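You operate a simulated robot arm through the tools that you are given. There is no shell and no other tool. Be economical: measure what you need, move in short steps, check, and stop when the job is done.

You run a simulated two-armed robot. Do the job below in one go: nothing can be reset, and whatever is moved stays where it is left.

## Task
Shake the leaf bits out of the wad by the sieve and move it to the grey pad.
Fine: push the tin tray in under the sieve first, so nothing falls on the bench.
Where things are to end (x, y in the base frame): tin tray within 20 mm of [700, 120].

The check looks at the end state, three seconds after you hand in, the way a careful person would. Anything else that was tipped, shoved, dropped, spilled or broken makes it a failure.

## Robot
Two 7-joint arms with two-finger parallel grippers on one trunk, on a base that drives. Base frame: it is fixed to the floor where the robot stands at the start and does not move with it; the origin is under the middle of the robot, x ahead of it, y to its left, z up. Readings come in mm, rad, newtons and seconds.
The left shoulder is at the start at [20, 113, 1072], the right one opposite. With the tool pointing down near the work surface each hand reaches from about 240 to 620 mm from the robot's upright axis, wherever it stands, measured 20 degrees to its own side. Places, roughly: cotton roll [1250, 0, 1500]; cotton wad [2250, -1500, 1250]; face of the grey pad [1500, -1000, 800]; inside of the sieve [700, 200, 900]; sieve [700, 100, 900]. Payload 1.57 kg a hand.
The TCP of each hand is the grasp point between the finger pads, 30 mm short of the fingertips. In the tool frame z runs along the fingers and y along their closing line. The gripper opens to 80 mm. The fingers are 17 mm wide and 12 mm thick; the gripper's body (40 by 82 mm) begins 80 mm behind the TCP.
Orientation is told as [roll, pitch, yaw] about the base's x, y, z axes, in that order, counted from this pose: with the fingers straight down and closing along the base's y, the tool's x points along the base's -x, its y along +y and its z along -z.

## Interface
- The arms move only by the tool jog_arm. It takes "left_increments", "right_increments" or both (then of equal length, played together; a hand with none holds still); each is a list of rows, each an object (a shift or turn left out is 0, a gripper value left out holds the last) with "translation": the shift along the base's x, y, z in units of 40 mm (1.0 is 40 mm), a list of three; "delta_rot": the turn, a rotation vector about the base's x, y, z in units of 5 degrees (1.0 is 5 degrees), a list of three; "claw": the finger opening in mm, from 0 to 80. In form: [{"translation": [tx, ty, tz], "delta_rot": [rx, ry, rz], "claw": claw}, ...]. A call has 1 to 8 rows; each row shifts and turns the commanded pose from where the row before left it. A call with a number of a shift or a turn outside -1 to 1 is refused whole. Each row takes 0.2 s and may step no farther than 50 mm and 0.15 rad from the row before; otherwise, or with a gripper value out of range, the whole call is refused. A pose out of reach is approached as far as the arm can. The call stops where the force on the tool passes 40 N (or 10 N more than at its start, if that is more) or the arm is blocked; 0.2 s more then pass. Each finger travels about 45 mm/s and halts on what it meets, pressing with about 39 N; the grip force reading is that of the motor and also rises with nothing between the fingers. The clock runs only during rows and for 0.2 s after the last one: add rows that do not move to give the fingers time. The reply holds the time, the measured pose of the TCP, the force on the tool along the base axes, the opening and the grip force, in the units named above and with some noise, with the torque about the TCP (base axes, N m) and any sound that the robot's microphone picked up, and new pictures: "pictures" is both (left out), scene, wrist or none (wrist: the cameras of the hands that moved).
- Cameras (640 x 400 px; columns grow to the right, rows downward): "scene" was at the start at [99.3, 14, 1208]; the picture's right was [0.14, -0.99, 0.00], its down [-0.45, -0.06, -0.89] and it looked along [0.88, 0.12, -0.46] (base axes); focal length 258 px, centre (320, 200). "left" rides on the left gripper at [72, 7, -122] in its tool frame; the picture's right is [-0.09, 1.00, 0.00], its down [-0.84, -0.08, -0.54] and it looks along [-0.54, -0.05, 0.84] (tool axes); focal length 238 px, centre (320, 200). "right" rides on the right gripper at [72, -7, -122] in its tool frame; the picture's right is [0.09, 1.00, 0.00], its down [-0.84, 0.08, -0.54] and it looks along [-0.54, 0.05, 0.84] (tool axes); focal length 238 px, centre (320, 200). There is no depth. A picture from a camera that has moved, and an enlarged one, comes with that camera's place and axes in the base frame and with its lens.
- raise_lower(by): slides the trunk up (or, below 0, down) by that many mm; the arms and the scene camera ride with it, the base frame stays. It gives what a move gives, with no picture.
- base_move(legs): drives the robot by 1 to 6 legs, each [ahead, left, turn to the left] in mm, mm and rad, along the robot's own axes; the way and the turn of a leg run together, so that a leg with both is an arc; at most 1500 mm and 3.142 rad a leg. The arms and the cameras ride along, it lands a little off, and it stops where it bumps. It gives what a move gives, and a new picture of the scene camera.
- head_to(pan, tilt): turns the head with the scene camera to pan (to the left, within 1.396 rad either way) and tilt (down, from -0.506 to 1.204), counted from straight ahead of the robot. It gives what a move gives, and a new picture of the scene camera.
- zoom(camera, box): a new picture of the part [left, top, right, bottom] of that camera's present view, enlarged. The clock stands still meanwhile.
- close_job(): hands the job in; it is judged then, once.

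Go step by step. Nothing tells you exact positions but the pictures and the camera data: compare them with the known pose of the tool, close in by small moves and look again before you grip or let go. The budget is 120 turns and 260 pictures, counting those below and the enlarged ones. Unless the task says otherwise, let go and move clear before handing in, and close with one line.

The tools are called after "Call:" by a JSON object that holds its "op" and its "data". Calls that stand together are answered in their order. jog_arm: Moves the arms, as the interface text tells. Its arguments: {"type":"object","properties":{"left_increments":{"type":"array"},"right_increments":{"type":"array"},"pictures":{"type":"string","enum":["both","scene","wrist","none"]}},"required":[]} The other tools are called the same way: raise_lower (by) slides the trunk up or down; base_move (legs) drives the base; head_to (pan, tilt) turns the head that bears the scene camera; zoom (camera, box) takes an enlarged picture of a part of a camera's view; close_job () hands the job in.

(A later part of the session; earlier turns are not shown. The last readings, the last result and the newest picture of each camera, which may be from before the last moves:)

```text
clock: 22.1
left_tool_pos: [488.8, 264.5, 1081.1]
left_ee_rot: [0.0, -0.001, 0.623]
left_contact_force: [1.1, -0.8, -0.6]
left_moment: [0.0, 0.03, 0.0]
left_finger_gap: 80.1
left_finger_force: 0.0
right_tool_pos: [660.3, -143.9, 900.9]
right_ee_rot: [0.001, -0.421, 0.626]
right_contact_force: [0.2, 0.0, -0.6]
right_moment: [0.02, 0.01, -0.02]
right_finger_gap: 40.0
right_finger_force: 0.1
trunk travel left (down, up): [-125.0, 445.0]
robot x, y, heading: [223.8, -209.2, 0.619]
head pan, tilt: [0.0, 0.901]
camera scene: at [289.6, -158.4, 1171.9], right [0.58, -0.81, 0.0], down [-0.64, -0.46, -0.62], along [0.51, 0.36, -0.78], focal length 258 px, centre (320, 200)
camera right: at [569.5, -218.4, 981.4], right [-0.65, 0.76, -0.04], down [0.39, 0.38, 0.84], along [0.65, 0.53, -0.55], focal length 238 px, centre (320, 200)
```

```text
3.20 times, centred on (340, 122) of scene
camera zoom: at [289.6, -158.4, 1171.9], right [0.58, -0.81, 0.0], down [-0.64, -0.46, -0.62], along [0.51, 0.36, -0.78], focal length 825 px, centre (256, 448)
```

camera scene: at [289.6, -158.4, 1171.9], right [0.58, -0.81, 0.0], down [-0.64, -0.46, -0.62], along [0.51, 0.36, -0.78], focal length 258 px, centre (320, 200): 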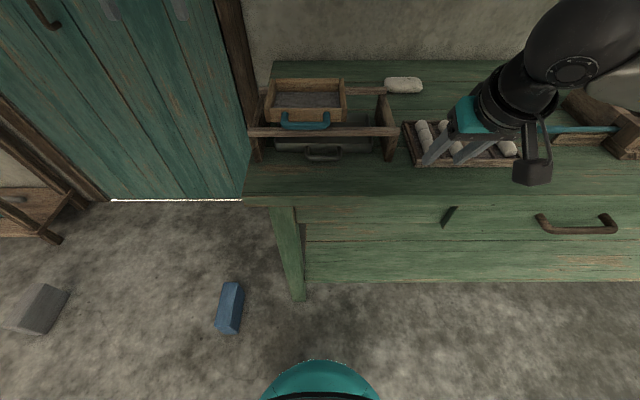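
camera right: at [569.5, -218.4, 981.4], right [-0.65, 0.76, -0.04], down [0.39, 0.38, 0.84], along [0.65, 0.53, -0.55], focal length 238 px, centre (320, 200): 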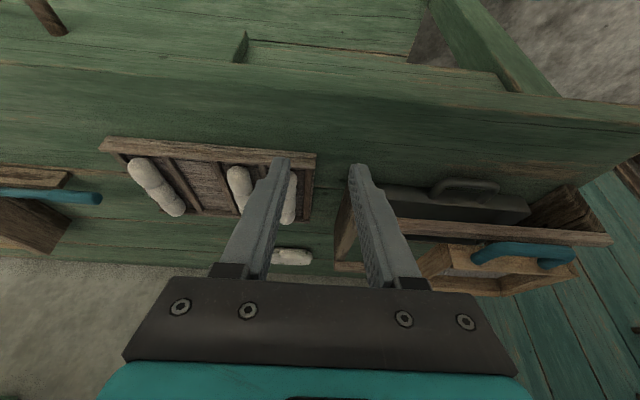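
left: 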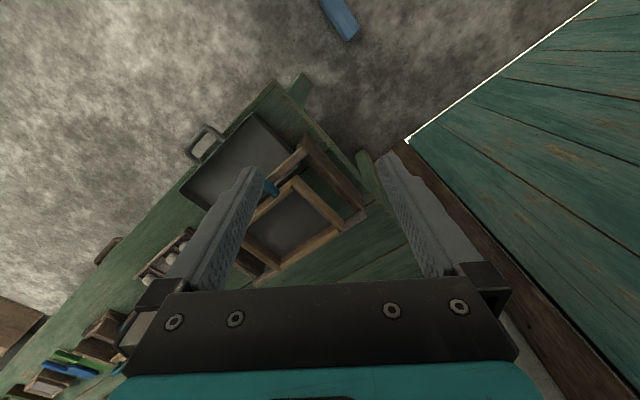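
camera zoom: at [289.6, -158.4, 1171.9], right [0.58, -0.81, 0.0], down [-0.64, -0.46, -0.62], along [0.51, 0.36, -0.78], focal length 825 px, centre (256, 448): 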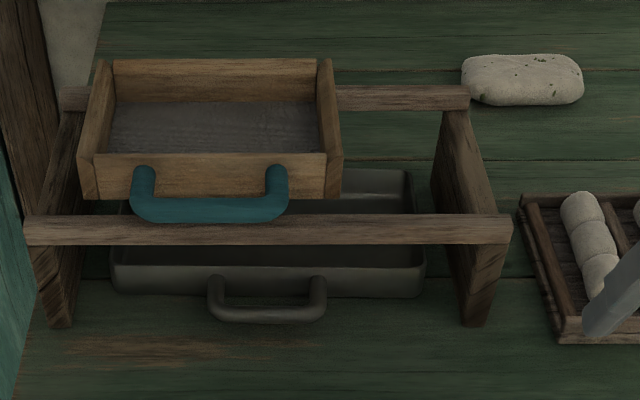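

The tray is in: center comes out near [701,126], inside tolerance and clear of both legs. The wad (≈110×50 mm) lies at n≈857, e≈535, far back, so I'll raise the hand, drive right and turn 60° left to bring the right shoulder closer.

Call:
{"op": "jog_arm", "data": {"right_increments": [{"translation": [0, 0, 0.94], "delta_rot": [-0.7, 0.98, 0], "claw": 80}, {"translation": [0, 0, 0.94], "delta_rot": [-0.7, 0.98, 0]}, {"translation": [0, 0, 0.94], "delta_rot": [-0.7, 0.98, 0]}, {"translation": [0, 0, 0.94], "delta_rot": [-0.7, 0.98, 0]}], "pictures": "none"}}

Call:
{"op": "base_move", "data": {"legs": [[0, -200, 0], [0, 0, 1.05]]}}

Call:
{"op": "head_to", "data": {"pan": -1.05, "tilt": 0.9}}

```text
clock: 23.1
left_tool_pos: [488.5, 264.2, 1079.8]
left_ee_rot: [0.0, 0.0, 0.623]
left_contact_force: [0.2, -1.2, 0.3]
left_moment: [0.01, 0.01, 0.0]
left_finger_gap: 79.9
left_finger_force: 0.1
right_tool_pos: [657.2, -142.0, 1047.2]
right_ee_rot: [0.006, 0.002, 0.626]
right_contact_force: [0.1, 0.7, -0.1]
right_moment: [-0.03, 0.03, -0.01]
right_finger_gap: 80.0
right_finger_force: 0.1
trunk travel left (down, up): [-125.0, 445.0]
robot x, y, heading: [223.1, -208.7, 0.622]
head pan, tilt: [0.0, 0.901]
```

```text
clock: 27.2
left_tool_pos: [73.2, 107.2, 1080.5]
left_ee_rot: [-0.001, 0.001, 1.637]
left_contact_force: [0.3, -0.1, 1.1]
left_moment: [0.0, 0.03, 0.01]
left_finger_gap: 79.9
left_finger_force: 0.0
right_tool_pos: [508.5, 37.1, 1048.3]
right_ee_rot: [0.006, 0.0, 1.64]
right_contact_force: [-0.4, 0.9, -0.1]
right_moment: [-0.03, 0.03, -0.03]
right_finger_gap: 79.9
right_finger_force: 0.0
trunk travel left (down, up): [-125.0, 445.0]
robot x, y, heading: [333.1, -367.4, 1.639]
head pan, tilt: [0.0, 0.901]
camera scene: at [327.9, -281.8, 1171.9], right [1.0, 0.07, 0.0], down [0.05, -0.78, -0.62], along [-0.04, 0.62, -0.78], focal length 258 px, centre (320, 200)
```

scene: 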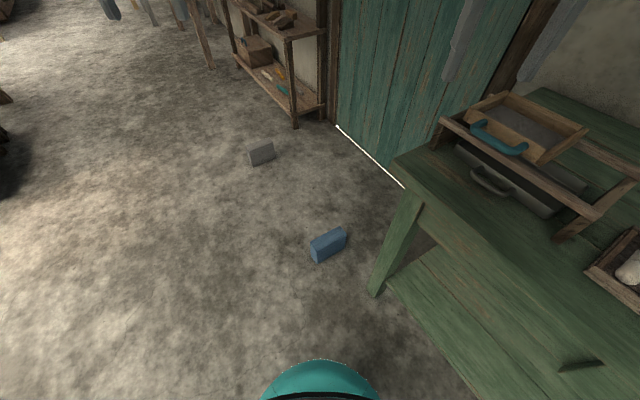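

```text
clock: 28.5
left_tool_pos: [72.9, 109.1, 1081.1]
left_ee_rot: [0.0, 0.001, 1.636]
left_contact_force: [-0.9, -0.2, -0.3]
left_moment: [0.05, -0.01, -0.01]
left_finger_gap: 80.1
left_finger_force: 0.2
right_tool_pos: [508.1, 37.9, 1047.1]
right_ee_rot: [0.005, -0.001, 1.641]
right_contact_force: [-0.1, -0.2, 0.3]
right_moment: [-0.03, -0.02, 0.0]
right_finger_gap: 79.9
right_finger_force: 0.0
trunk travel left (down, up): [-125.0, 445.0]
robot x, y, heading: [332.3, -368.3, 1.634]
head pan, tilt: [-1.051, 0.901]
camera scene: at [395.8, -315.3, 1171.9], right [0.55, -0.83, 0.0], down [-0.65, -0.43, -0.62], along [0.52, 0.34, -0.78], focal length 258 px, centre (320, 200)
```

scene: 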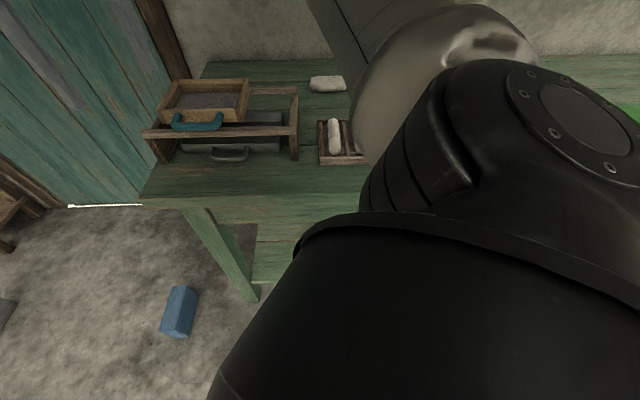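

I'm facing left now with the right shoulder toward the bench. I slide 120 mm toward the bench.

Call:
{"op": "base_move", "data": {"legs": [[63, -102, 0]]}}

Call:
{"op": "head_to", "data": {"pan": -0.9, "tilt": 0.75}}

```text
clock: 29.8
left_tool_pos: [172.5, 180.2, 1080.8]
left_ee_rot: [0.001, 0.0, 1.637]
left_contact_force: [-0.4, 0.3, -0.1]
left_moment: [-0.01, 0.01, 0.0]
left_finger_gap: 80.5
left_finger_force: 0.0
right_tool_pos: [606.5, 107.1, 1047.8]
right_ee_rot: [0.006, 0.0, 1.64]
right_contact_force: [0.7, 0.5, 0.3]
right_moment: [-0.02, 0.0, 0.01]
right_finger_gap: 79.8
right_finger_force: 0.1
trunk travel left (down, up): [-125.0, 445.0]
robot x, y, heading: [434.1, -297.8, 1.634]
head pan, tilt: [-1.051, 0.901]
camera scene: at [493.9, -245.4, 1171.9], right [0.55, -0.83, 0.0], down [-0.65, -0.43, -0.62], along [0.52, 0.34, -0.78], focal length 258 px, centre (320, 200)
```

scene: 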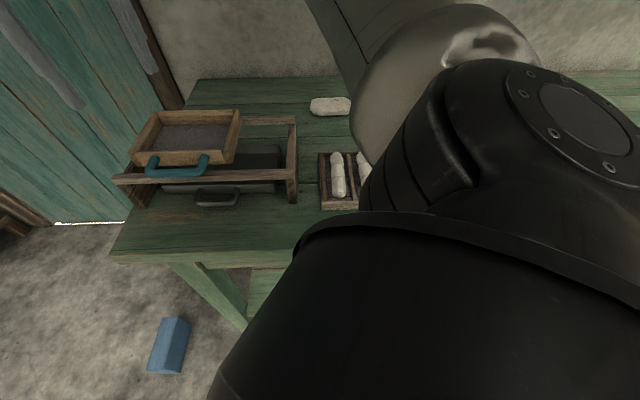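

```text
clock: 30.5
left_tool_pos: [171.9, 177.8, 1080.8]
left_ee_rot: [0.001, 0.0, 1.637]
left_contact_force: [0.1, -0.6, -0.1]
left_moment: [-0.03, 0.0, -0.03]
left_finger_gap: 80.1
left_finger_force: 0.0
right_tool_pos: [606.6, 106.5, 1046.8]
right_ee_rot: [0.004, -0.001, 1.637]
right_contact_force: [-0.3, -0.3, 0.1]
right_moment: [0.04, 0.01, 0.02]
right_finger_gap: 80.0
right_finger_force: 0.0
trunk travel left (down, up): [-125.0, 445.0]
robot x, y, heading: [431.3, -299.8, 1.629]
head pan, tilt: [-0.901, 0.75]
camera scene: at [492.0, -231.9, 1183.8], right [0.67, -0.74, 0.0], down [-0.51, -0.46, -0.73], along [0.54, 0.49, -0.68], focal length 258 px, centre (320, 200)
```

scene: 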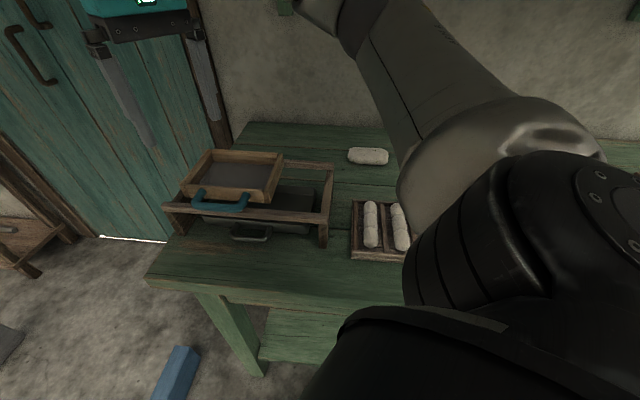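

The wad is in clear view; robot axis at n≈178, e≈495. There's a shelf at z≈1220 above the wad, so I first shift right and yaw the gripper to close along the wad's short side, then go down and in low.

Call:
{"op": "jog_arm", "data": {"right_increments": [{"translation": [0.559, -0.781, 0], "delta_rot": [0, 0, 0.909]}, {"translation": [0.559, -0.781, 0], "delta_rot": [0, 0, 0.909]}, {"translation": [0.559, -0.781, 0], "delta_rot": [0, 0, 0.909]}, {"translation": [0.559, -0.781, 0], "delta_rot": [0, 0, 0.909]}, {"translation": [0.559, -0.781, 0], "delta_rot": [0, 0, 0.909]}, {"translation": [0.559, -0.781, 0], "delta_rot": [0, 0, 0.909]}, {"translation": [0.559, -0.781, 0], "delta_rot": [0, 0, 0.909]}]}}

```text
clock: 32.1
left_tool_pos: [171.3, 178.1, 1080.7]
left_ee_rot: [0.0, 0.0, 1.638]
left_contact_force: [-0.3, -0.8, -0.7]
left_moment: [-0.02, -0.02, 0.01]
left_finger_gap: 79.8
left_finger_force: 0.0
right_tool_pos: [710.0, -77.4, 1034.6]
right_ee_rot: [0.005, 0.0, 2.196]
right_contact_force: [0.0, -0.6, 0.5]
right_moment: [-0.03, 0.0, 0.02]
right_finger_gap: 80.2
right_finger_force: 0.1
right hand out of reach, approached as far as the arm can: row 6, 7
trunk travel left (down, up): [-125.0, 445.0]
robot x, y, heading: [438.0, -301.2, 1.638]
head pan, tilt: [-0.901, 0.75]
camera scene: at [492.0, -231.7, 1183.8], right [0.67, -0.74, 0.0], down [-0.51, -0.46, -0.73], along [0.54, 0.49, -0.68], focal length 258 px, centre (320, 200)
camera right: at [755.3, -131.6, 1154.8], right [-0.75, -0.66, 0.01], down [-0.55, 0.64, 0.54], along [-0.36, 0.41, -0.84], focal length 238 px, centre (320, 200)
```

scene: 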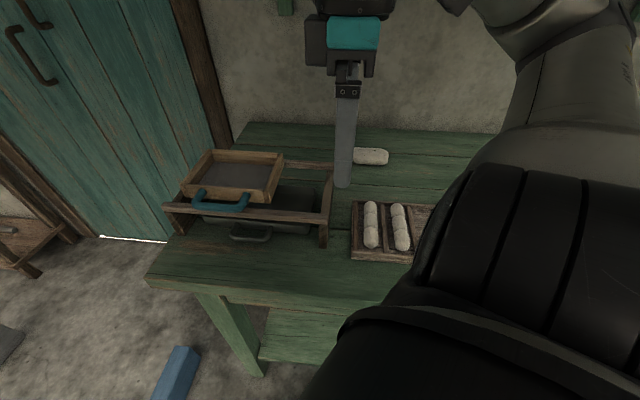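
right: 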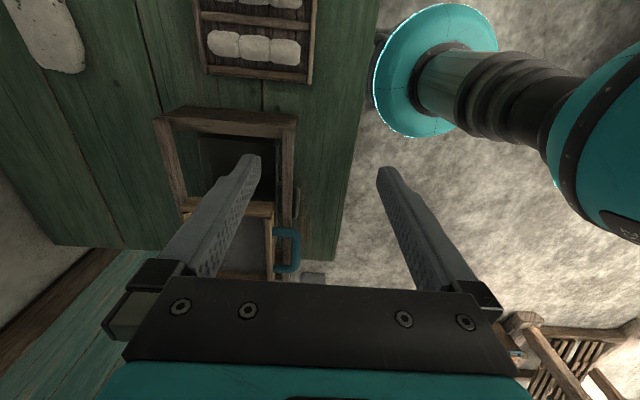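

The arm was folded too far in there. I lower and extend outward over the bench, then look.

Call:
{"op": "jog_arm", "data": {"right_increments": [{"translation": [0.79, 0.306, -0.357]}, {"translation": [0.79, 0.306, -0.357]}, {"translation": [0.79, 0.306, -0.357]}, {"translation": [0.79, 0.306, -0.357]}, {"translation": [0.79, 0.306, -0.357]}, {"translation": [0.79, 0.306, -0.357]}]}}

```text
clock: 33.5
left_tool_pos: [170.8, 178.7, 1080.9]
left_ee_rot: [-0.001, 0.0, 1.638]
left_contact_force: [-0.8, -0.6, -0.1]
left_moment: [0.01, -0.01, 0.01]
left_finger_gap: 79.6
left_finger_force: 0.1
right_tool_pos: [754.3, -35.2, 959.7]
right_ee_rot: [0.002, 0.0, 2.192]
right_contact_force: [-0.8, -0.2, 0.2]
right_moment: [-0.01, 0.04, 0.01]
right_finger_gap: 79.9
right_finger_force: 0.1
right hand out of reach, approached as far as the arm can: row 1, 2, 3, 4, 5, 6
trunk travel left (down, up): [-125.0, 445.0]
robot x, y, heading: [432.1, -297.9, 1.633]
head pan, tilt: [-0.901, 0.75]
camera scene: at [492.0, -231.9, 1183.8], right [0.67, -0.74, 0.0], down [-0.51, -0.46, -0.73], along [0.54, 0.49, -0.68], focal length 258 px, centre (320, 200)
camera right: at [801.4, -89.7, 1082.1], right [-0.76, -0.65, 0.0], down [-0.55, 0.64, 0.54], along [-0.36, 0.41, -0.84], focal length 238 px, centre (320, 200)
```

scene: 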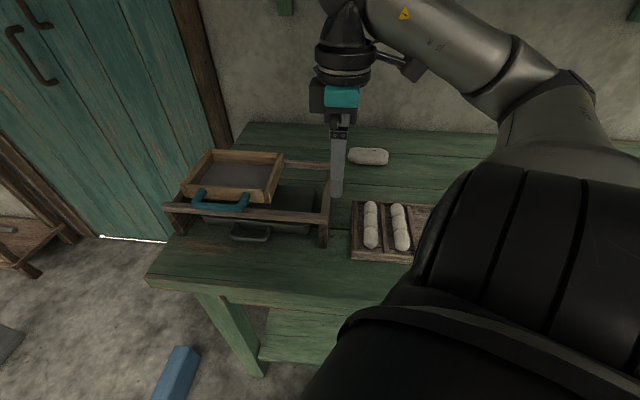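
right: 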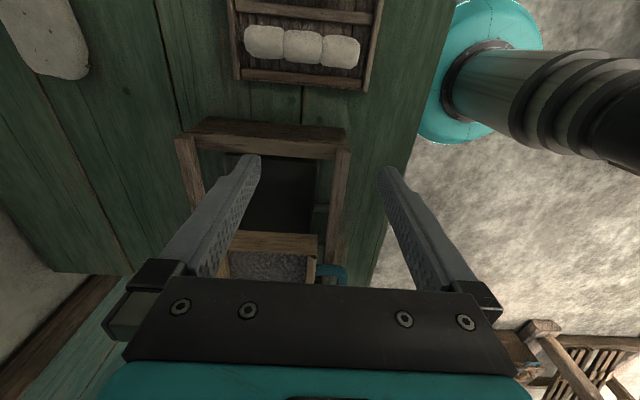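

The flag says this pose is not reachable, probably because of the yaw. I turn the yaw back while extending to learn which way is freer.

Call:
{"op": "jog_arm", "data": {"right_increments": [{"delta_rot": [0, 0, -1]}, {"delta_rot": [0, 0, -1]}, {"delta_rot": [0, 0, -1]}, {"delta_rot": [0, 0, -1]}, {"delta_rot": [0, 0, -1]}, {"delta_rot": [0, 0, -1]}, {"translation": [0.6, 0.1, 0]}, {"translation": [0.6, 0.1, 0]}], "pictures": "none"}}

```text
clock: 35.3
left_tool_pos: [171.9, 178.9, 1081.7]
left_ee_rot: [0.0, 0.0, 1.637]
left_contact_force: [-0.4, 0.4, 0.9]
left_moment: [0.04, 0.0, 0.02]
left_finger_gap: 80.1
left_finger_force: 0.0
right_tool_pos: [805.7, -26.3, 962.3]
right_ee_rot: [0.007, -0.001, 1.671]
right_contact_force: [-1.1, 1.0, 0.1]
right_moment: [-0.01, 0.02, 0.0]
right_finger_gap: 79.9
right_finger_force: 0.1
trunk travel left (down, up): [-125.0, 445.0]
robot x, y, heading: [434.0, -296.4, 1.638]
head pan, tilt: [-0.901, 0.75]
```

Fine with the yaw lower. I go the other way round: keep extending and turn the yaw negative.

Call:
{"op": "jog_arm", "data": {"right_increments": [{"translation": [0.369, 0.129, -0.1], "delta_rot": [0, 0, -1]}, {"translation": [0.369, 0.129, -0.1], "delta_rot": [0, 0, -1]}, {"translation": [0.369, 0.129, -0.1], "delta_rot": [0, 0, -1]}, {"translation": [0.369, 0.129, -0.1], "delta_rot": [0, 0, -1]}, {"translation": [0.369, 0.129, -0.1], "delta_rot": [0, 0, -1]}, {"translation": [0.369, 0.129, -0.1], "delta_rot": [0, 0, -1]}, {"translation": [0.369, 0.129, -0.1], "delta_rot": [0, 0, -1]}, {"translation": [0.369, 0.129, -0.1], "delta_rot": [0, 0, -1]}], "pictures": "scene"}}

Call:
{"op": "jog_arm", "data": {"right_increments": [{"delta_rot": [0, 0, -1]}, {"delta_rot": [0, 0, -1]}, {"delta_rot": [0, 0, -1]}, {"delta_rot": [0, 0, -1]}, {"delta_rot": [0, 0, -1]}, {"delta_rot": [0, 0, -1]}, {"delta_rot": [0, 0, -1]}, {"delta_rot": [0, 0, -1]}], "pictures": "none"}}

Call:
{"op": "jog_arm", "data": {"right_increments": [{"delta_rot": [0, 0, -1]}, {"delta_rot": [0, 0, -1]}, {"delta_rot": [0, 0, -1]}, {"delta_rot": [0, 0, -1]}, {"delta_rot": [0, 0, -1]}, {"delta_rot": [0, 0, -1]}, {"delta_rot": [0, 0, -1]}, {"delta_rot": [0, 0, -1]}], "pictures": "none"}}

Call:
{"op": "jog_arm", "data": {"right_increments": [{"delta_rot": [0, 0, -1]}, {"delta_rot": [0, 0, -1]}, {"delta_rot": [0, 0, -1]}, {"delta_rot": [0, 0, -1]}, {"delta_rot": [0, 0, -1]}, {"delta_rot": [0, 0, -1]}]}}

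```text
clock: 37.1
left_tool_pos: [171.0, 178.7, 1080.1]
left_ee_rot: [0.0, 0.0, 1.636]
left_contact_force: [-0.3, 0.2, 0.6]
left_moment: [0.01, -0.03, 0.0]
left_finger_gap: 80.1
left_finger_force: 0.0
right_tool_pos: [924.1, 16.1, 930.7]
right_ee_rot: [0.005, 0.0, 0.969]
right_contact_force: [0.5, 0.6, -0.2]
right_moment: [-0.01, -0.02, 0.01]
right_finger_gap: 80.3
right_finger_force: 0.2
trunk travel left (down, up): [-125.0, 445.0]
robot x, y, heading: [430.3, -296.1, 1.627]
head pan, tilt: [-0.901, 0.75]
camera scene: at [492.1, -231.8, 1183.8], right [0.67, -0.74, 0.0], down [-0.51, -0.46, -0.73], along [0.54, 0.49, -0.68], focal length 258 px, centre (320, 200)
```

scene: 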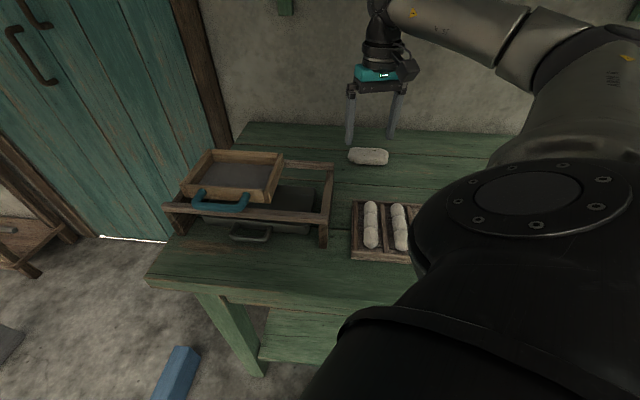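

```text
clock: 38.9
left_tool_pos: [171.1, 178.1, 1080.6]
left_ee_rot: [0.001, 0.001, 1.636]
left_contact_force: [0.8, -0.4, -0.8]
left_moment: [0.01, -0.03, 0.02]
left_finger_gap: 80.1
left_finger_force: 0.0
right_tool_pos: [922.8, 14.7, 930.6]
right_ee_rot: [0.006, -0.001, 0.272]
right_contact_force: [0.4, 0.0, 0.4]
right_moment: [0.0, -0.01, -0.01]
right_finger_gap: 80.0
right_finger_force: 0.0
trunk travel left (down, up): [-125.0, 445.0]
robot x, y, heading: [431.2, -302.3, 1.635]
head pan, tilt: [-0.901, 0.75]
```

```text
clock: 40.7
left_tool_pos: [172.3, 178.6, 1081.2]
left_ee_rot: [0.001, 0.001, 1.635]
left_contact_force: [0.1, 0.5, 0.1]
left_moment: [-0.01, 0.0, 0.01]
left_finger_gap: 80.2
left_finger_force: 0.0
right_tool_pos: [922.3, 13.8, 931.2]
right_ee_rot: [0.007, 0.0, -0.425]
right_contact_force: [0.2, 0.9, -0.2]
right_moment: [0.02, -0.01, 0.03]
right_finger_gap: 79.9
right_finger_force: 0.0
trunk travel left (down, up): [-125.0, 445.0]
robot x, y, heading: [429.8, -297.0, 1.63]
head pan, tilt: [-0.901, 0.75]
```

```text
clock: 42.1
left_tool_pos: [171.1, 178.6, 1081.2]
left_ee_rot: [0.002, -0.001, 1.638]
left_contact_force: [-0.5, 0.4, -0.1]
left_moment: [0.01, -0.01, -0.01]
left_finger_gap: 80.1
left_finger_force: 0.1
right_tool_pos: [921.2, 13.5, 929.8]
right_ee_rot: [0.004, -0.001, -0.949]
right_contact_force: [1.0, -0.1, -0.4]
right_moment: [0.01, 0.05, 0.0]
right_finger_gap: 79.8
right_finger_force: 0.0
trunk travel left (down, up): [-125.0, 445.0]
robot x, y, heading: [431.9, -300.0, 1.636]
head pan, tilt: [-0.901, 0.75]
camera scene: at [492.0, -231.9, 1183.8], right [0.67, -0.74, 0.0], down [-0.51, -0.46, -0.73], along [0.54, 0.49, -0.68], focal length 258 px, centre (320, 200)
camera right: at [872.7, 68.4, 1051.2], right [0.76, 0.65, 0.0], down [0.55, -0.64, 0.54], along [0.36, -0.41, -0.84], focal length 238 px, centre (320, 200)
```

scene: 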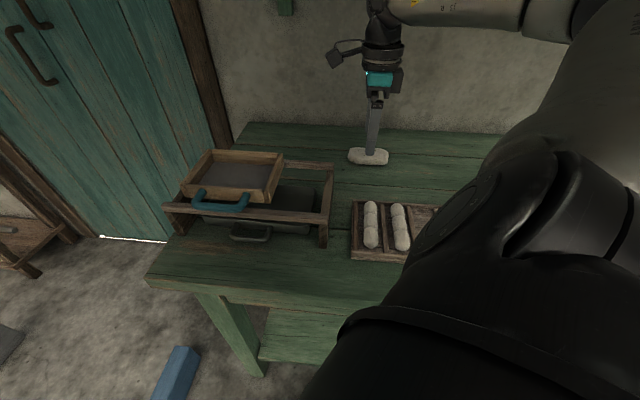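
right: 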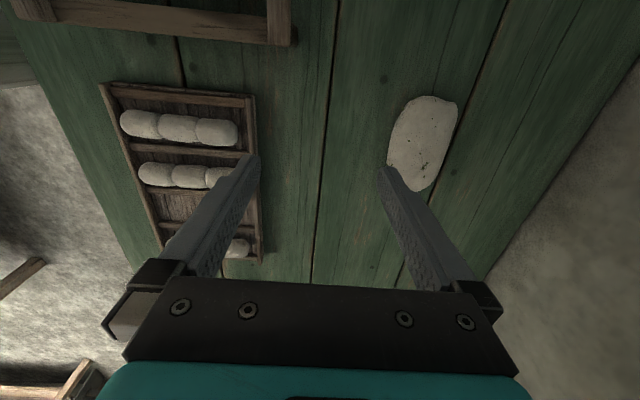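

This yaw works and the fingers now close across the wad's short side (~65 mm). Wad center comes out at n≈873, e≈533; I lower to z 870 and move above it.

Call:
{"op": "jog_arm", "data": {"right_increments": [{"translation": [0, 0, -0.75]}, {"translation": [0, 0, -0.75]}, {"translation": [0.619, 0.381, 0]}, {"translation": [0.619, 0.381, 0]}, {"translation": [0.619, 0.381, 0]}, {"translation": [0.619, 0.381, 0]}, {}]}}

Call:
{"op": "zoom", "data": {"camera": "right", "box": [200, 80, 440, 230]}}

Call:
{"op": "zoom", "data": {"camera": "scene", "box": [300, 60, 460, 190]}}

```text
clock: 43.7
left_tool_pos: [170.5, 177.4, 1081.8]
left_ee_rot: [0.0, -0.001, 1.636]
left_contact_force: [-0.1, 0.1, -0.4]
left_moment: [-0.03, 0.01, 0.04]
left_finger_gap: 79.9
left_finger_force: 0.1
right_tool_pos: [1020.4, 74.3, 872.5]
right_ee_rot: [0.002, -0.002, -0.947]
right_contact_force: [0.3, 0.3, 1.0]
right_moment: [0.03, -0.01, 0.05]
right_finger_gap: 80.3
right_finger_force: 0.0
trunk travel left (down, up): [-125.0, 445.0]
robot x, y, heading: [434.4, -297.6, 1.635]
head pan, tilt: [-0.901, 0.75]
camera scene: at [492.0, -231.9, 1183.8], right [0.67, -0.74, 0.0], down [-0.51, -0.46, -0.73], along [0.54, 0.49, -0.68], focal length 258 px, centre (320, 200)
camera right: at [971.9, 127.8, 993.4], right [0.75, 0.66, 0.0], down [0.55, -0.63, 0.54], along [0.36, -0.41, -0.84], focal length 238 px, centre (320, 200)
```

scene: 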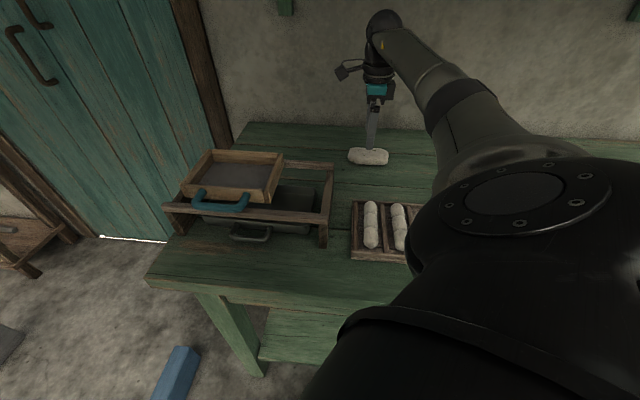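
right: 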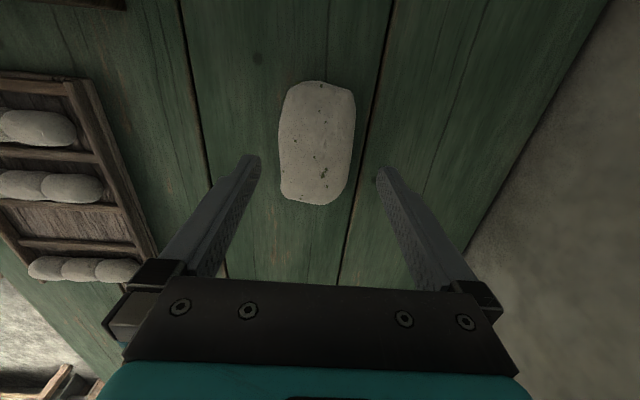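

```text
2.67 times, centred on (320, 155) of right
camera zoom: at [971.9, 127.8, 993.4], right [0.75, 0.66, 0.0], down [0.55, -0.63, 0.54], along [0.36, -0.41, -0.84], focal length 636 px, centre (320, 320)
```

zoom: 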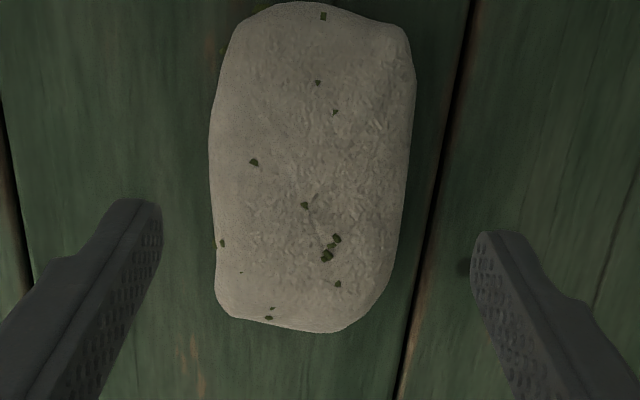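

```text
3.08 times, centred on (380, 125) of scene
camera zoom: at [492.0, -231.9, 1183.8], right [0.67, -0.74, 0.0], down [-0.51, -0.46, -0.73], along [0.54, 0.49, -0.68], focal length 794 px, centre (135, 431)
```

zoom: 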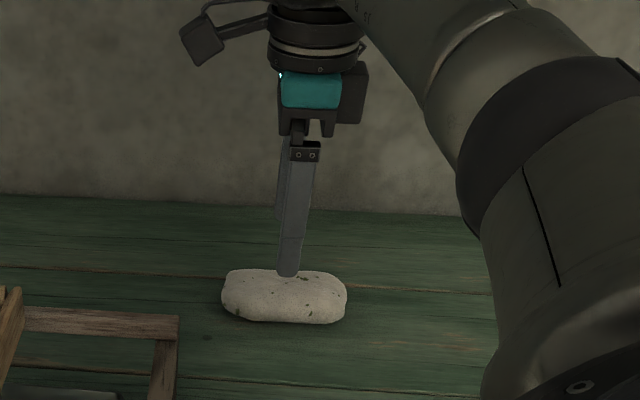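

The wad sits centered between the open fingers within about 4 mm. I correct 3 mm and go down to just above the bench.

Call:
{"op": "jog_arm", "data": {"right_increments": [{"translation": [-0.06, -0.04, -0.5]}, {"translation": [0, 0, -0.5]}, {"translation": [0, 0, -0.35]}, {}]}}

Call:
{"op": "zoom", "data": {"camera": "scene", "box": [320, 90, 420, 180]}}

```text
clock: 44.7
left_tool_pos: [171.6, 178.5, 1080.7]
left_ee_rot: [0.001, -0.001, 1.638]
left_contact_force: [1.1, -0.1, 0.6]
left_moment: [0.03, 0.03, 0.01]
left_finger_gap: 80.2
left_finger_force: 0.1
right_tool_pos: [1017.8, 73.9, 816.5]
right_ee_rot: [0.005, 0.0, -0.948]
right_contact_force: [-0.7, -0.4, -0.2]
right_moment: [-0.01, 0.02, 0.01]
right_finger_gap: 80.2
right_finger_force: 0.0
trunk travel left (down, up): [-125.0, 445.0]
robot x, y, heading: [430.9, -302.3, 1.637]
head pan, tilt: [-0.901, 0.75]
camera scene: at [492.0, -231.9, 1183.8], right [0.67, -0.74, 0.0], down [-0.51, -0.46, -0.73], along [0.54, 0.49, -0.68], focal length 258 px, centre (320, 200)
camera right: at [969.0, 126.9, 937.2], right [0.76, 0.66, 0.01], down [0.55, -0.64, 0.54], along [0.36, -0.41, -0.84], focal length 238 px, centre (320, 200)
```

scene: 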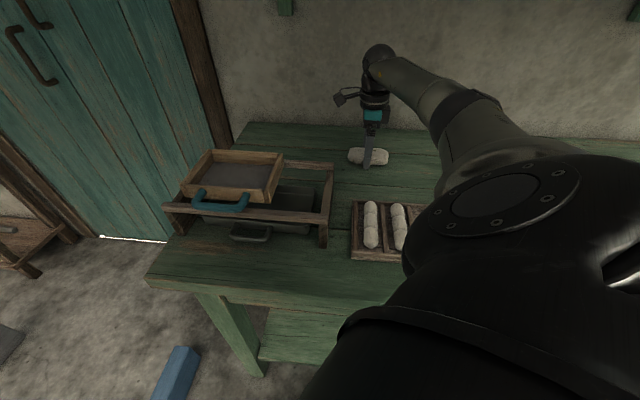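
right: 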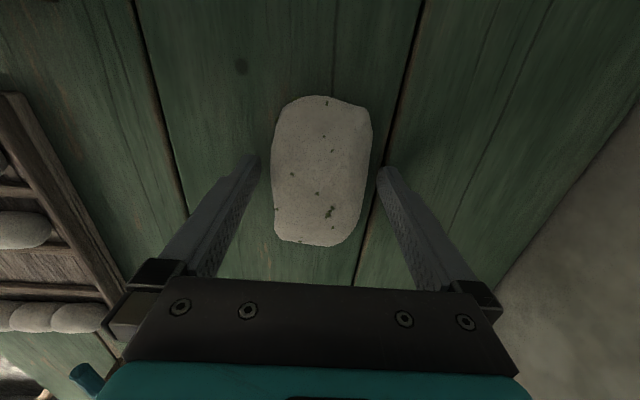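

```text
4.44 times, centred on (370, 135) of scene
camera zoom: at [492.0, -231.9, 1183.8], right [0.67, -0.74, 0.0], down [-0.51, -0.46, -0.73], along [0.54, 0.49, -0.68], focal length 1146 px, centre (98, 489)
```

zoom: 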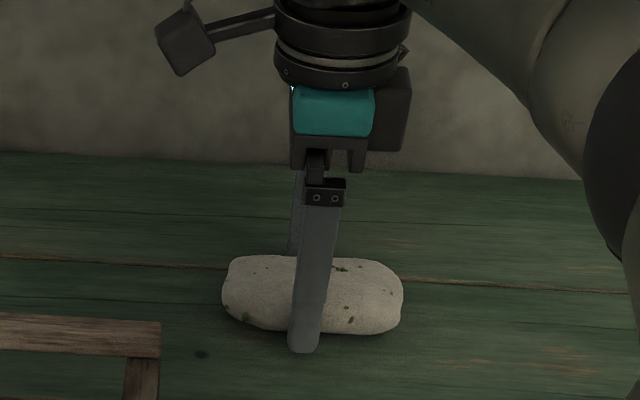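

Fingers straddle the wad at mid-length. I close.

Call:
{"op": "jog_arm", "data": {"right_increments": [{"claw": 45}, {}, {}, {}], "pictures": "wrist"}}

```text
clock: 45.7
left_tool_pos: [171.2, 179.3, 1080.6]
left_ee_rot: [0.0, 0.0, 1.637]
left_contact_force: [0.2, 1.0, -0.1]
left_moment: [0.0, 0.0, 0.01]
left_finger_gap: 80.0
left_finger_force: 0.1
right_tool_pos: [1018.2, 73.0, 816.5]
right_ee_rot: [0.005, 0.0, -0.948]
right_contact_force: [-0.1, -0.2, -0.3]
right_moment: [-0.04, -0.03, -0.02]
right_finger_gap: 59.2
right_finger_force: 38.6
trunk travel left (down, up): [-125.0, 445.0]
robot x, y, heading: [431.9, -298.3, 1.635]
head pan, tilt: [-0.901, 0.75]
camera right: at [968.9, 127.0, 937.6], right [0.75, 0.66, 0.01], down [0.55, -0.64, 0.54], along [0.36, -0.41, -0.84], focal length 238 px, centre (320, 200)
```

right: 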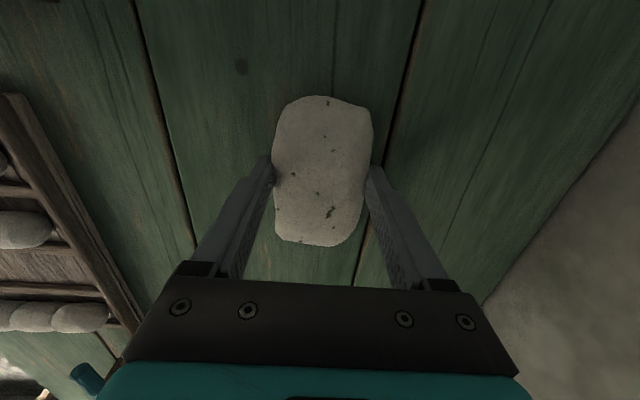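

Gripped at 59 mm. I lift slightly, back out from under the shelf, then raise and look at the sieve's inside size.

Call:
{"op": "jog_arm", "data": {"right_increments": [{"translation": [0, 0, 0.3]}, {"translation": [0, 0, 0.5]}, {"translation": [0, 0, 0.5]}, {"translation": [-0.5, -0.3, 0]}, {"translation": [-0.6, -0.37, 0.1]}, {"translation": [-0.6, -0.37, 0.2]}, {"translation": [-0.6, -0.37, 0.3]}, {}]}}

Call:
{"op": "zoom", "data": {"camera": "scene", "box": [150, 110, 390, 260]}}

```text
clock: 47.5
left_tool_pos: [170.7, 178.2, 1080.8]
left_ee_rot: [-0.001, 0.001, 1.637]
left_contact_force: [-0.7, -0.1, -0.3]
left_moment: [0.04, 0.02, 0.0]
left_finger_gap: 80.0
left_finger_force: 0.1
right_tool_pos: [927.3, 16.5, 890.5]
right_ee_rot: [0.003, 0.0, -0.946]
right_contact_force: [0.2, 0.0, -1.2]
right_moment: [-0.01, -0.01, 0.01]
right_finger_gap: 59.3
right_finger_force: 39.2
trunk travel left (down, up): [-125.0, 445.0]
robot x, y, heading: [431.7, -300.2, 1.638]
head pan, tilt: [-0.901, 0.75]
camera scene: at [492.0, -231.9, 1183.8], right [0.67, -0.74, 0.0], down [-0.51, -0.46, -0.73], along [0.54, 0.49, -0.68], focal length 258 px, centre (320, 200)
camera right: at [879.5, 71.4, 1012.3], right [0.76, 0.66, 0.0], down [0.55, -0.64, 0.54], along [0.36, -0.41, -0.84], focal length 238 px, centre (320, 200)
```

scene: 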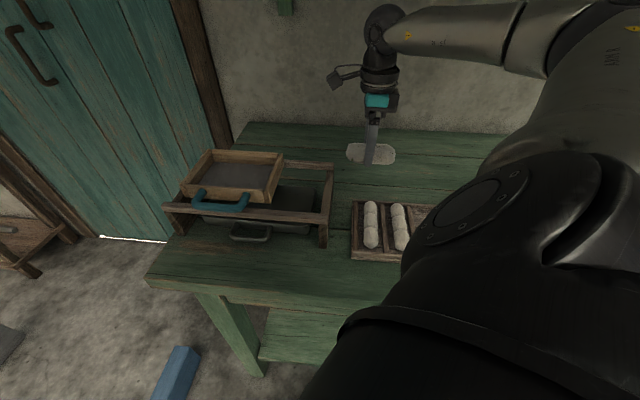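
right: 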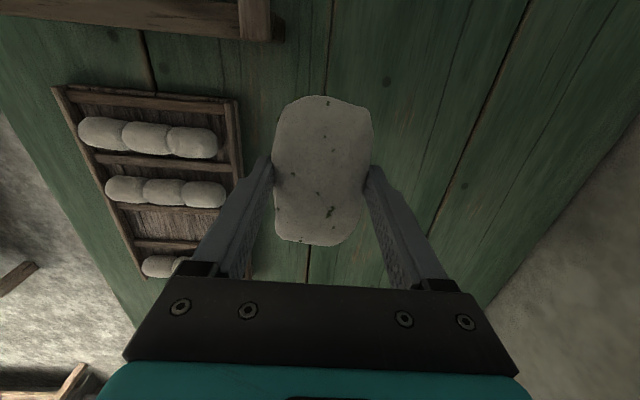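

```text
2.67 times, centred on (270, 185) of scene
camera zoom: at [492.0, -231.9, 1183.8], right [0.67, -0.74, 0.0], down [-0.51, -0.46, -0.73], along [0.54, 0.49, -0.68], focal length 688 px, centre (453, 240)
```

zoom: 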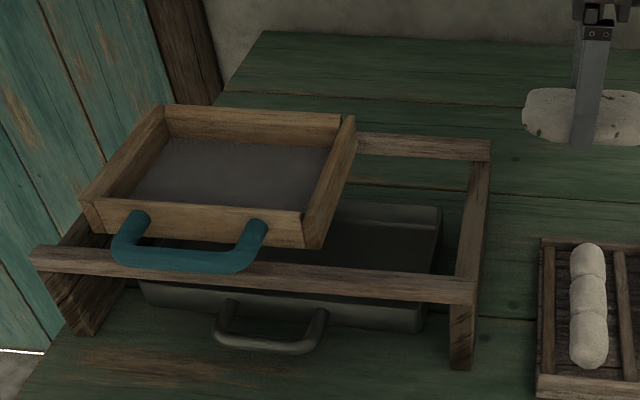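

The sieve's rim is at z≈893, with its outside spanning n 589–691, e 192–349. I raise the wad and carry it over toward the sieve to inspect the inner size from above.

Call:
{"op": "jog_arm", "data": {"right_increments": [{"translation": [0, 0, 0.9]}, {"translation": [0, 0, 0.9]}, {"translation": [-0.8, 0.438, 0]}, {"translation": [-0.8, 0.438, 0]}, {"translation": [-0.8, 0.438, 0]}, {"translation": [-0.8, 0.438, 0]}, {"translation": [-0.8, 0.438, 0]}, {"translation": [-0.8, 0.438, 0]}]}}

```text
clock: 49.3
left_tool_pos: [171.2, 177.9, 1080.4]
left_ee_rot: [0.001, 0.001, 1.639]
left_contact_force: [-0.3, -0.3, -0.7]
left_moment: [-0.01, -0.01, -0.01]
left_finger_gap: 80.0
left_finger_force: 0.1
right_tool_pos: [737.5, 121.6, 964.7]
right_ee_rot: [0.004, 0.001, -0.947]
right_contact_force: [-0.6, 0.6, -0.2]
right_moment: [0.0, 0.0, -0.04]
right_finger_gap: 59.2
right_finger_force: 39.8
trunk travel left (down, up): [-125.0, 445.0]
robot x, y, heading: [432.1, -296.3, 1.635]
head pan, tilt: [-0.901, 0.75]
camera scene: at [491.6, -231.6, 1183.8], right [0.67, -0.74, 0.0], down [-0.51, -0.46, -0.73], along [0.54, 0.49, -0.68], focal length 258 px, centre (320, 200)
camera right: at [688.4, 175.8, 1086.4], right [0.76, 0.66, 0.0], down [0.55, -0.64, 0.54], along [0.36, -0.41, -0.84], focal length 238 px, centre (320, 200)
```

scene: 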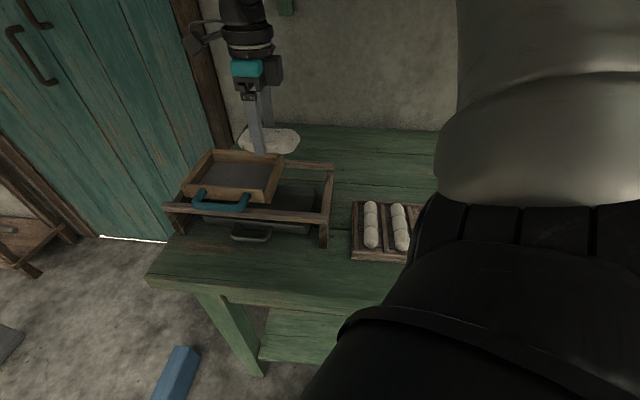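
right: 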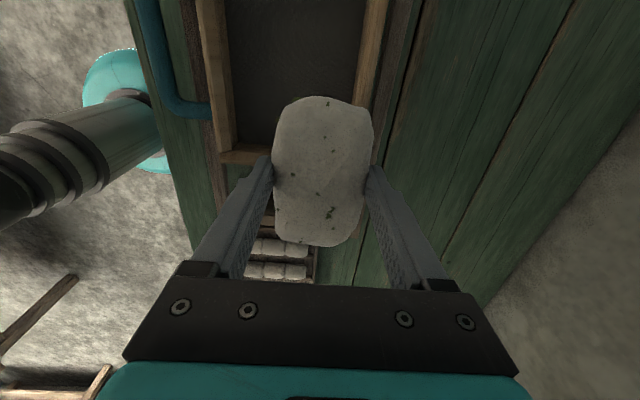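

Call:
{"op": "zoom", "data": {"camera": "right", "box": [130, 0, 430, 180]}}

Call:
{"op": "zoom", "data": {"camera": "scene", "box": [160, 120, 350, 250]}}

```text
2.13 times, centred on (280, 90) of right
camera zoom: at [688.4, 175.8, 1086.4], right [0.76, 0.66, 0.0], down [0.55, -0.64, 0.54], along [0.36, -0.41, -0.84], focal length 508 px, centre (405, 435)
```

zoom: 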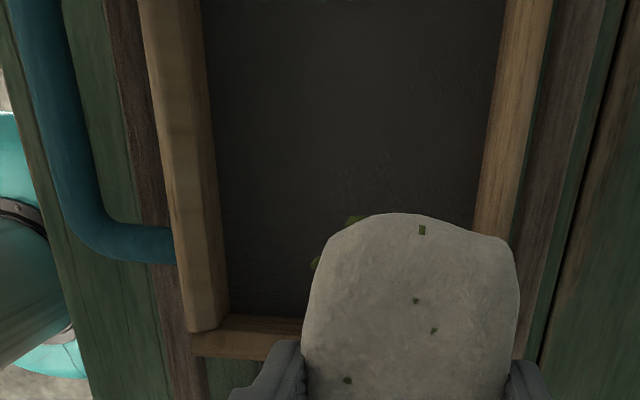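

```text
3.08 times, centred on (255, 185) of scene
camera zoom: at [491.6, -231.6, 1183.8], right [0.67, -0.74, 0.0], down [-0.51, -0.46, -0.73], along [0.54, 0.49, -0.68], focal length 794 px, centre (520, 246)
```

zoom: 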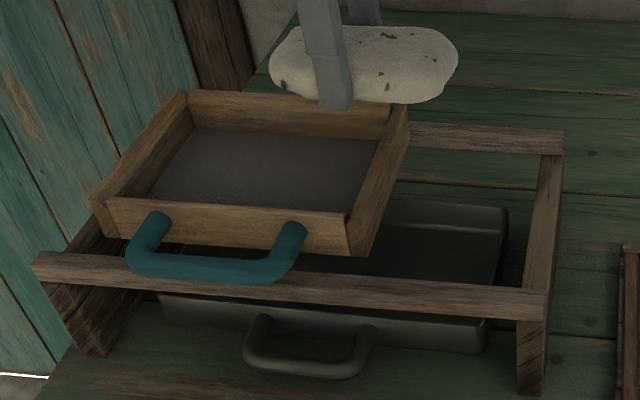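

The interior measures about 595–697 by 203–340, roomy enough for the closed-on fingers (83 mm outside). I center over it at n 646, e 272 and lower part way.

Call:
{"op": "jog_arm", "data": {"right_increments": [{"translation": [-0.67, 0.41, 0]}, {"translation": [-0.67, 0.41, 0]}, {"translation": [0, 0, -0.5]}, {"translation": [0, 0, -0.5]}, {}]}}

Call:
{"op": "zoom", "data": {"camera": "right", "box": [150, 20, 470, 260]}}

Call:
{"op": "zoom", "data": {"camera": "scene", "box": [160, 120, 350, 250]}}

```text
clock: 50.5
left_tool_pos: [170.9, 179.2, 1079.5]
left_ee_rot: [0.0, -0.001, 1.637]
left_contact_force: [0.0, -0.8, -0.1]
left_moment: [0.01, 0.01, 0.02]
left_finger_gap: 80.1
left_finger_force: 0.0
right_tool_pos: [682.0, 155.7, 923.8]
right_ee_rot: [0.006, -0.003, -0.948]
right_contact_force: [0.1, 0.3, 0.2]
right_moment: [-0.03, -0.01, 0.01]
right_finger_gap: 59.1
right_finger_force: 39.2
trunk travel left (down, up): [-125.0, 445.0]
robot x, y, heading: [429.5, -299.4, 1.632]
head pan, tilt: [-0.901, 0.75]
camera scene: at [492.0, -231.9, 1183.8], right [0.67, -0.74, 0.0], down [-0.51, -0.46, -0.73], along [0.54, 0.49, -0.68], focal length 258 px, centre (320, 200)
camera right: at [632.5, 210.1, 1045.7], right [0.75, 0.66, 0.01], down [0.55, -0.64, 0.54], along [0.36, -0.41, -0.84], focal length 238 px, centre (320, 200)
```

scene: 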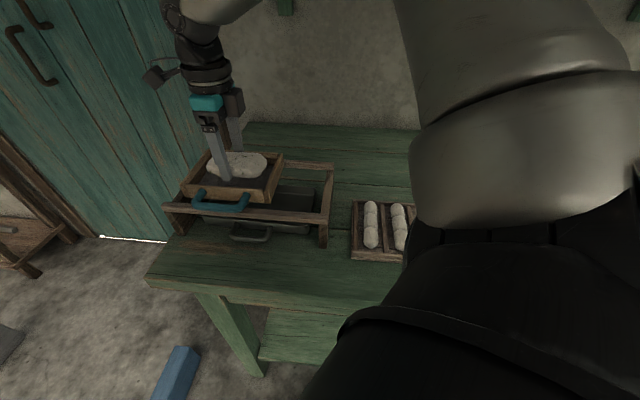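
right: 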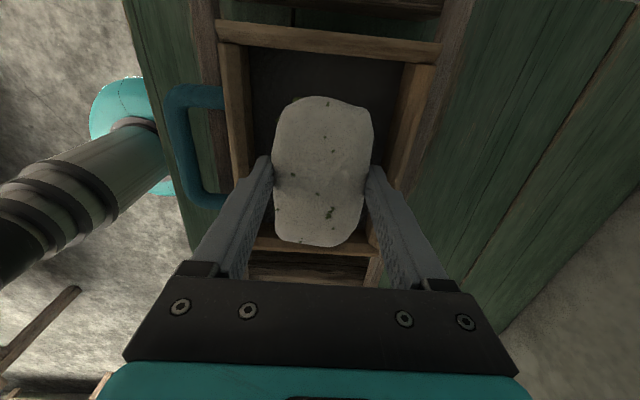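

```text
1.67 times, centred on (310, 140) of right
camera zoom: at [632.5, 210.1, 1045.7], right [0.75, 0.66, 0.01], down [0.55, -0.64, 0.54], along [0.36, -0.41, -0.84], focal length 397 px, centre (337, 300)
```

zoom: 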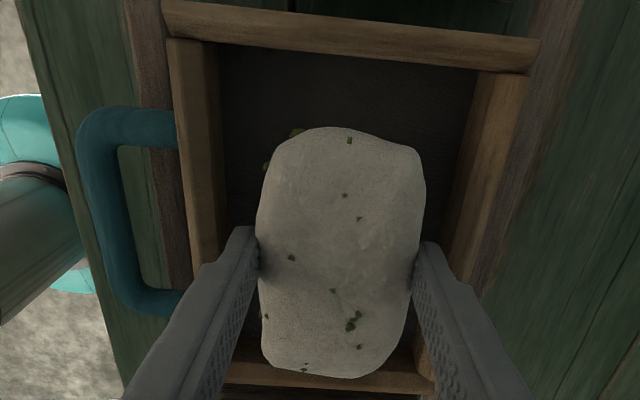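

```text
3.08 times, centred on (255, 185) of scene
camera zoom: at [492.0, -231.9, 1183.8], right [0.67, -0.74, 0.0], down [-0.51, -0.46, -0.73], along [0.54, 0.49, -0.68], focal length 794 px, centre (520, 246)
```

zoom: 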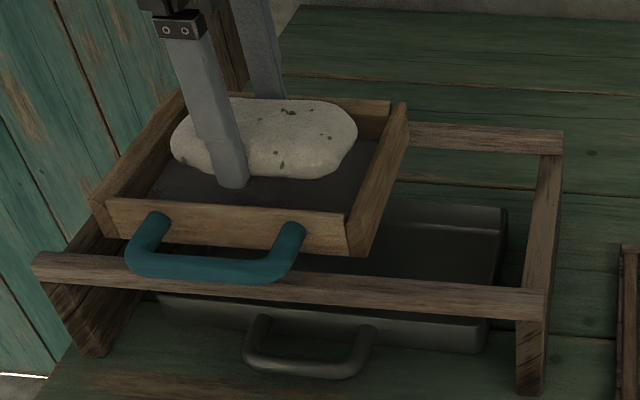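

Well centered. I lower the last 20 mm gently.

Call:
{"op": "jog_arm", "data": {"right_increments": [{"translation": [0, 0, -0.25]}, {"translation": [0, 0, -0.15]}, {"translation": [0, 0, -0.1]}, {}]}}

Call:
{"op": "zoom", "data": {"camera": "scene", "box": [170, 120, 300, 220]}}

```text
clock: 51.5
left_tool_pos: [170.8, 176.8, 1080.0]
left_ee_rot: [0.0, 0.001, 1.636]
left_contact_force: [0.6, -0.1, -0.3]
left_moment: [-0.02, 0.01, -0.01]
left_finger_gap: 80.1
left_finger_force: 0.1
right_tool_pos: [681.2, 156.1, 905.9]
right_ee_rot: [0.005, -0.001, -0.948]
right_contact_force: [0.1, 0.6, 2.4]
right_moment: [-0.02, -0.02, 0.0]
right_finger_gap: 59.2
right_finger_force: 39.2
trunk travel left (down, up): [-125.0, 445.0]
robot x, y, heading: [431.9, -298.2, 1.639]
head pan, tilt: [-0.901, 0.75]
camera scene: at [492.0, -232.0, 1183.9], right [0.67, -0.74, 0.0], down [-0.51, -0.46, -0.73], along [0.54, 0.49, -0.68], focal length 258 px, centre (320, 200)
camera right: at [632.8, 209.7, 1027.1], right [0.75, 0.66, 0.01], down [0.55, -0.64, 0.54], along [0.36, -0.41, -0.84], focal length 238 px, centre (320, 200)
```

scene: 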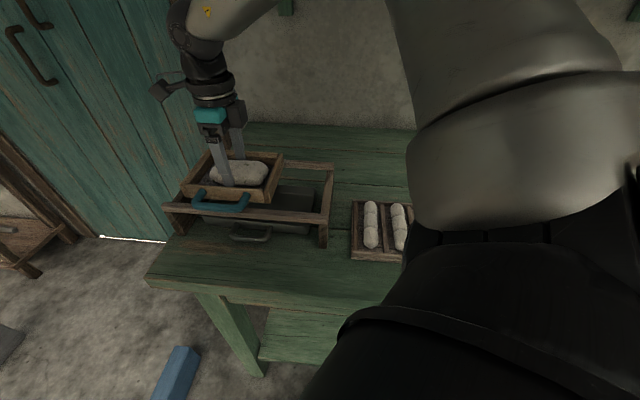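
right: 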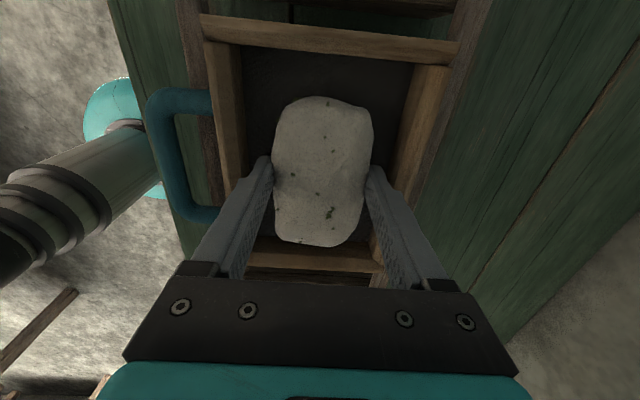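

```text
4.00 times, centred on (235, 170) of scene
camera zoom: at [492.0, -232.0, 1183.9], right [0.67, -0.74, 0.0], down [-0.51, -0.46, -0.73], along [0.54, 0.49, -0.68], focal length 1032 px, centre (660, 320)
```

zoom: 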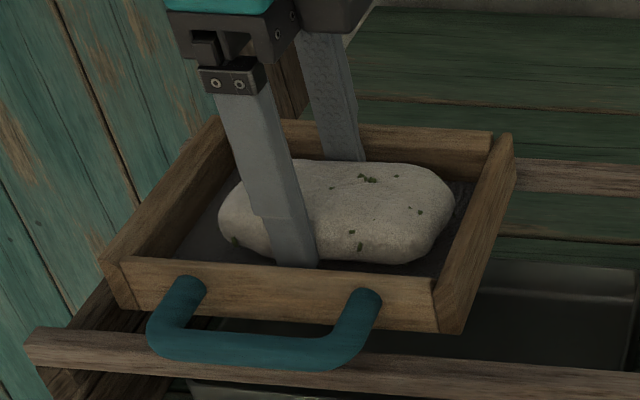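

The wad touches the mesh (2.4 N). I open just to 70 mm so the fingers don't press the walls, and rise.

Call:
{"op": "jog_arm", "data": {"right_increments": [{"claw": 69}, {}, {"translation": [0, 0, 0.4]}, {"translation": [0, 0, 0.6]}, {"translation": [0, 0, 0.8]}, {}]}}

Call:
{"op": "zoom", "data": {"camera": "right", "box": [100, 0, 480, 260]}}

```text
clock: 52.9
left_tool_pos: [172.1, 179.1, 1080.9]
left_ee_rot: [-0.002, 0.001, 1.636]
left_contact_force: [0.1, -0.3, -0.7]
left_moment: [0.0, 0.02, -0.01]
left_finger_gap: 80.1
left_finger_force: 0.1
right_tool_pos: [681.2, 154.2, 977.0]
right_ee_rot: [0.006, -0.002, -0.947]
right_contact_force: [0.1, 0.4, -0.4]
right_moment: [0.04, 0.02, 0.02]
right_finger_gap: 69.1
right_finger_force: 0.1
trunk travel left (down, up): [-125.0, 445.0]
robot x, y, heading: [432.5, -299.0, 1.638]
head pan, tilt: [-0.901, 0.75]
camera scene: at [492.0, -231.9, 1183.8], right [0.67, -0.74, 0.0], down [-0.51, -0.46, -0.73], along [0.54, 0.49, -0.68], focal length 258 px, centre (320, 200)
camera right: at [632.6, 209.1, 1099.0], right [0.75, 0.66, 0.0], down [0.55, -0.64, 0.54], along [0.36, -0.41, -0.84], focal length 238 px, centre (320, 200)
```

scene: 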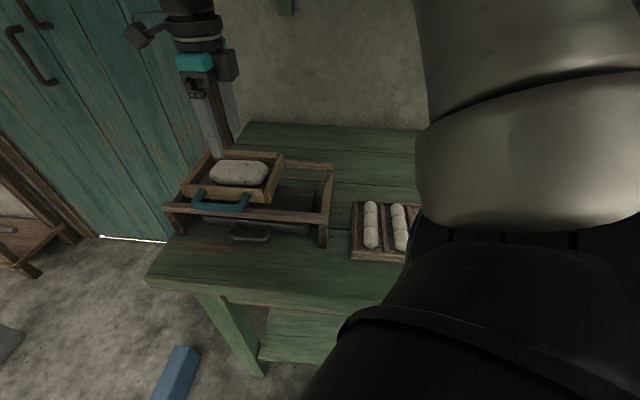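
right: 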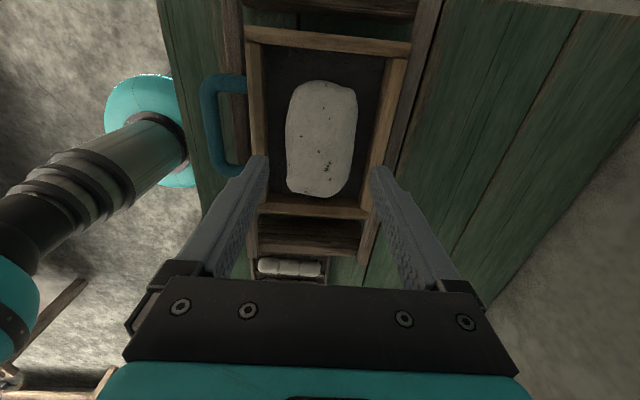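

```text
1.54 times, centred on (290, 130) of right
camera zoom: at [632.6, 209.1, 1099.0], right [0.75, 0.66, 0.0], down [0.55, -0.64, 0.54], along [0.36, -0.41, -0.84], focal length 367 px, centre (366, 308)
```

zoom: 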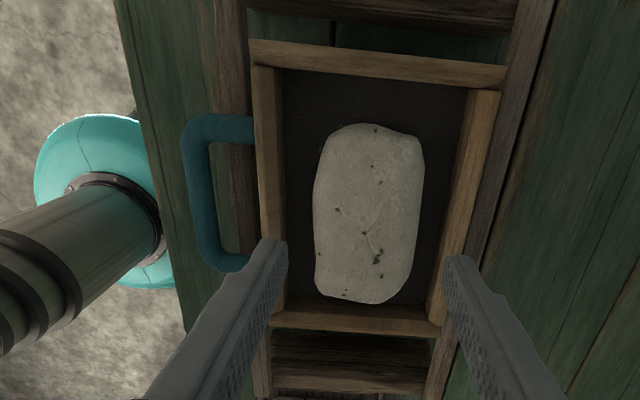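

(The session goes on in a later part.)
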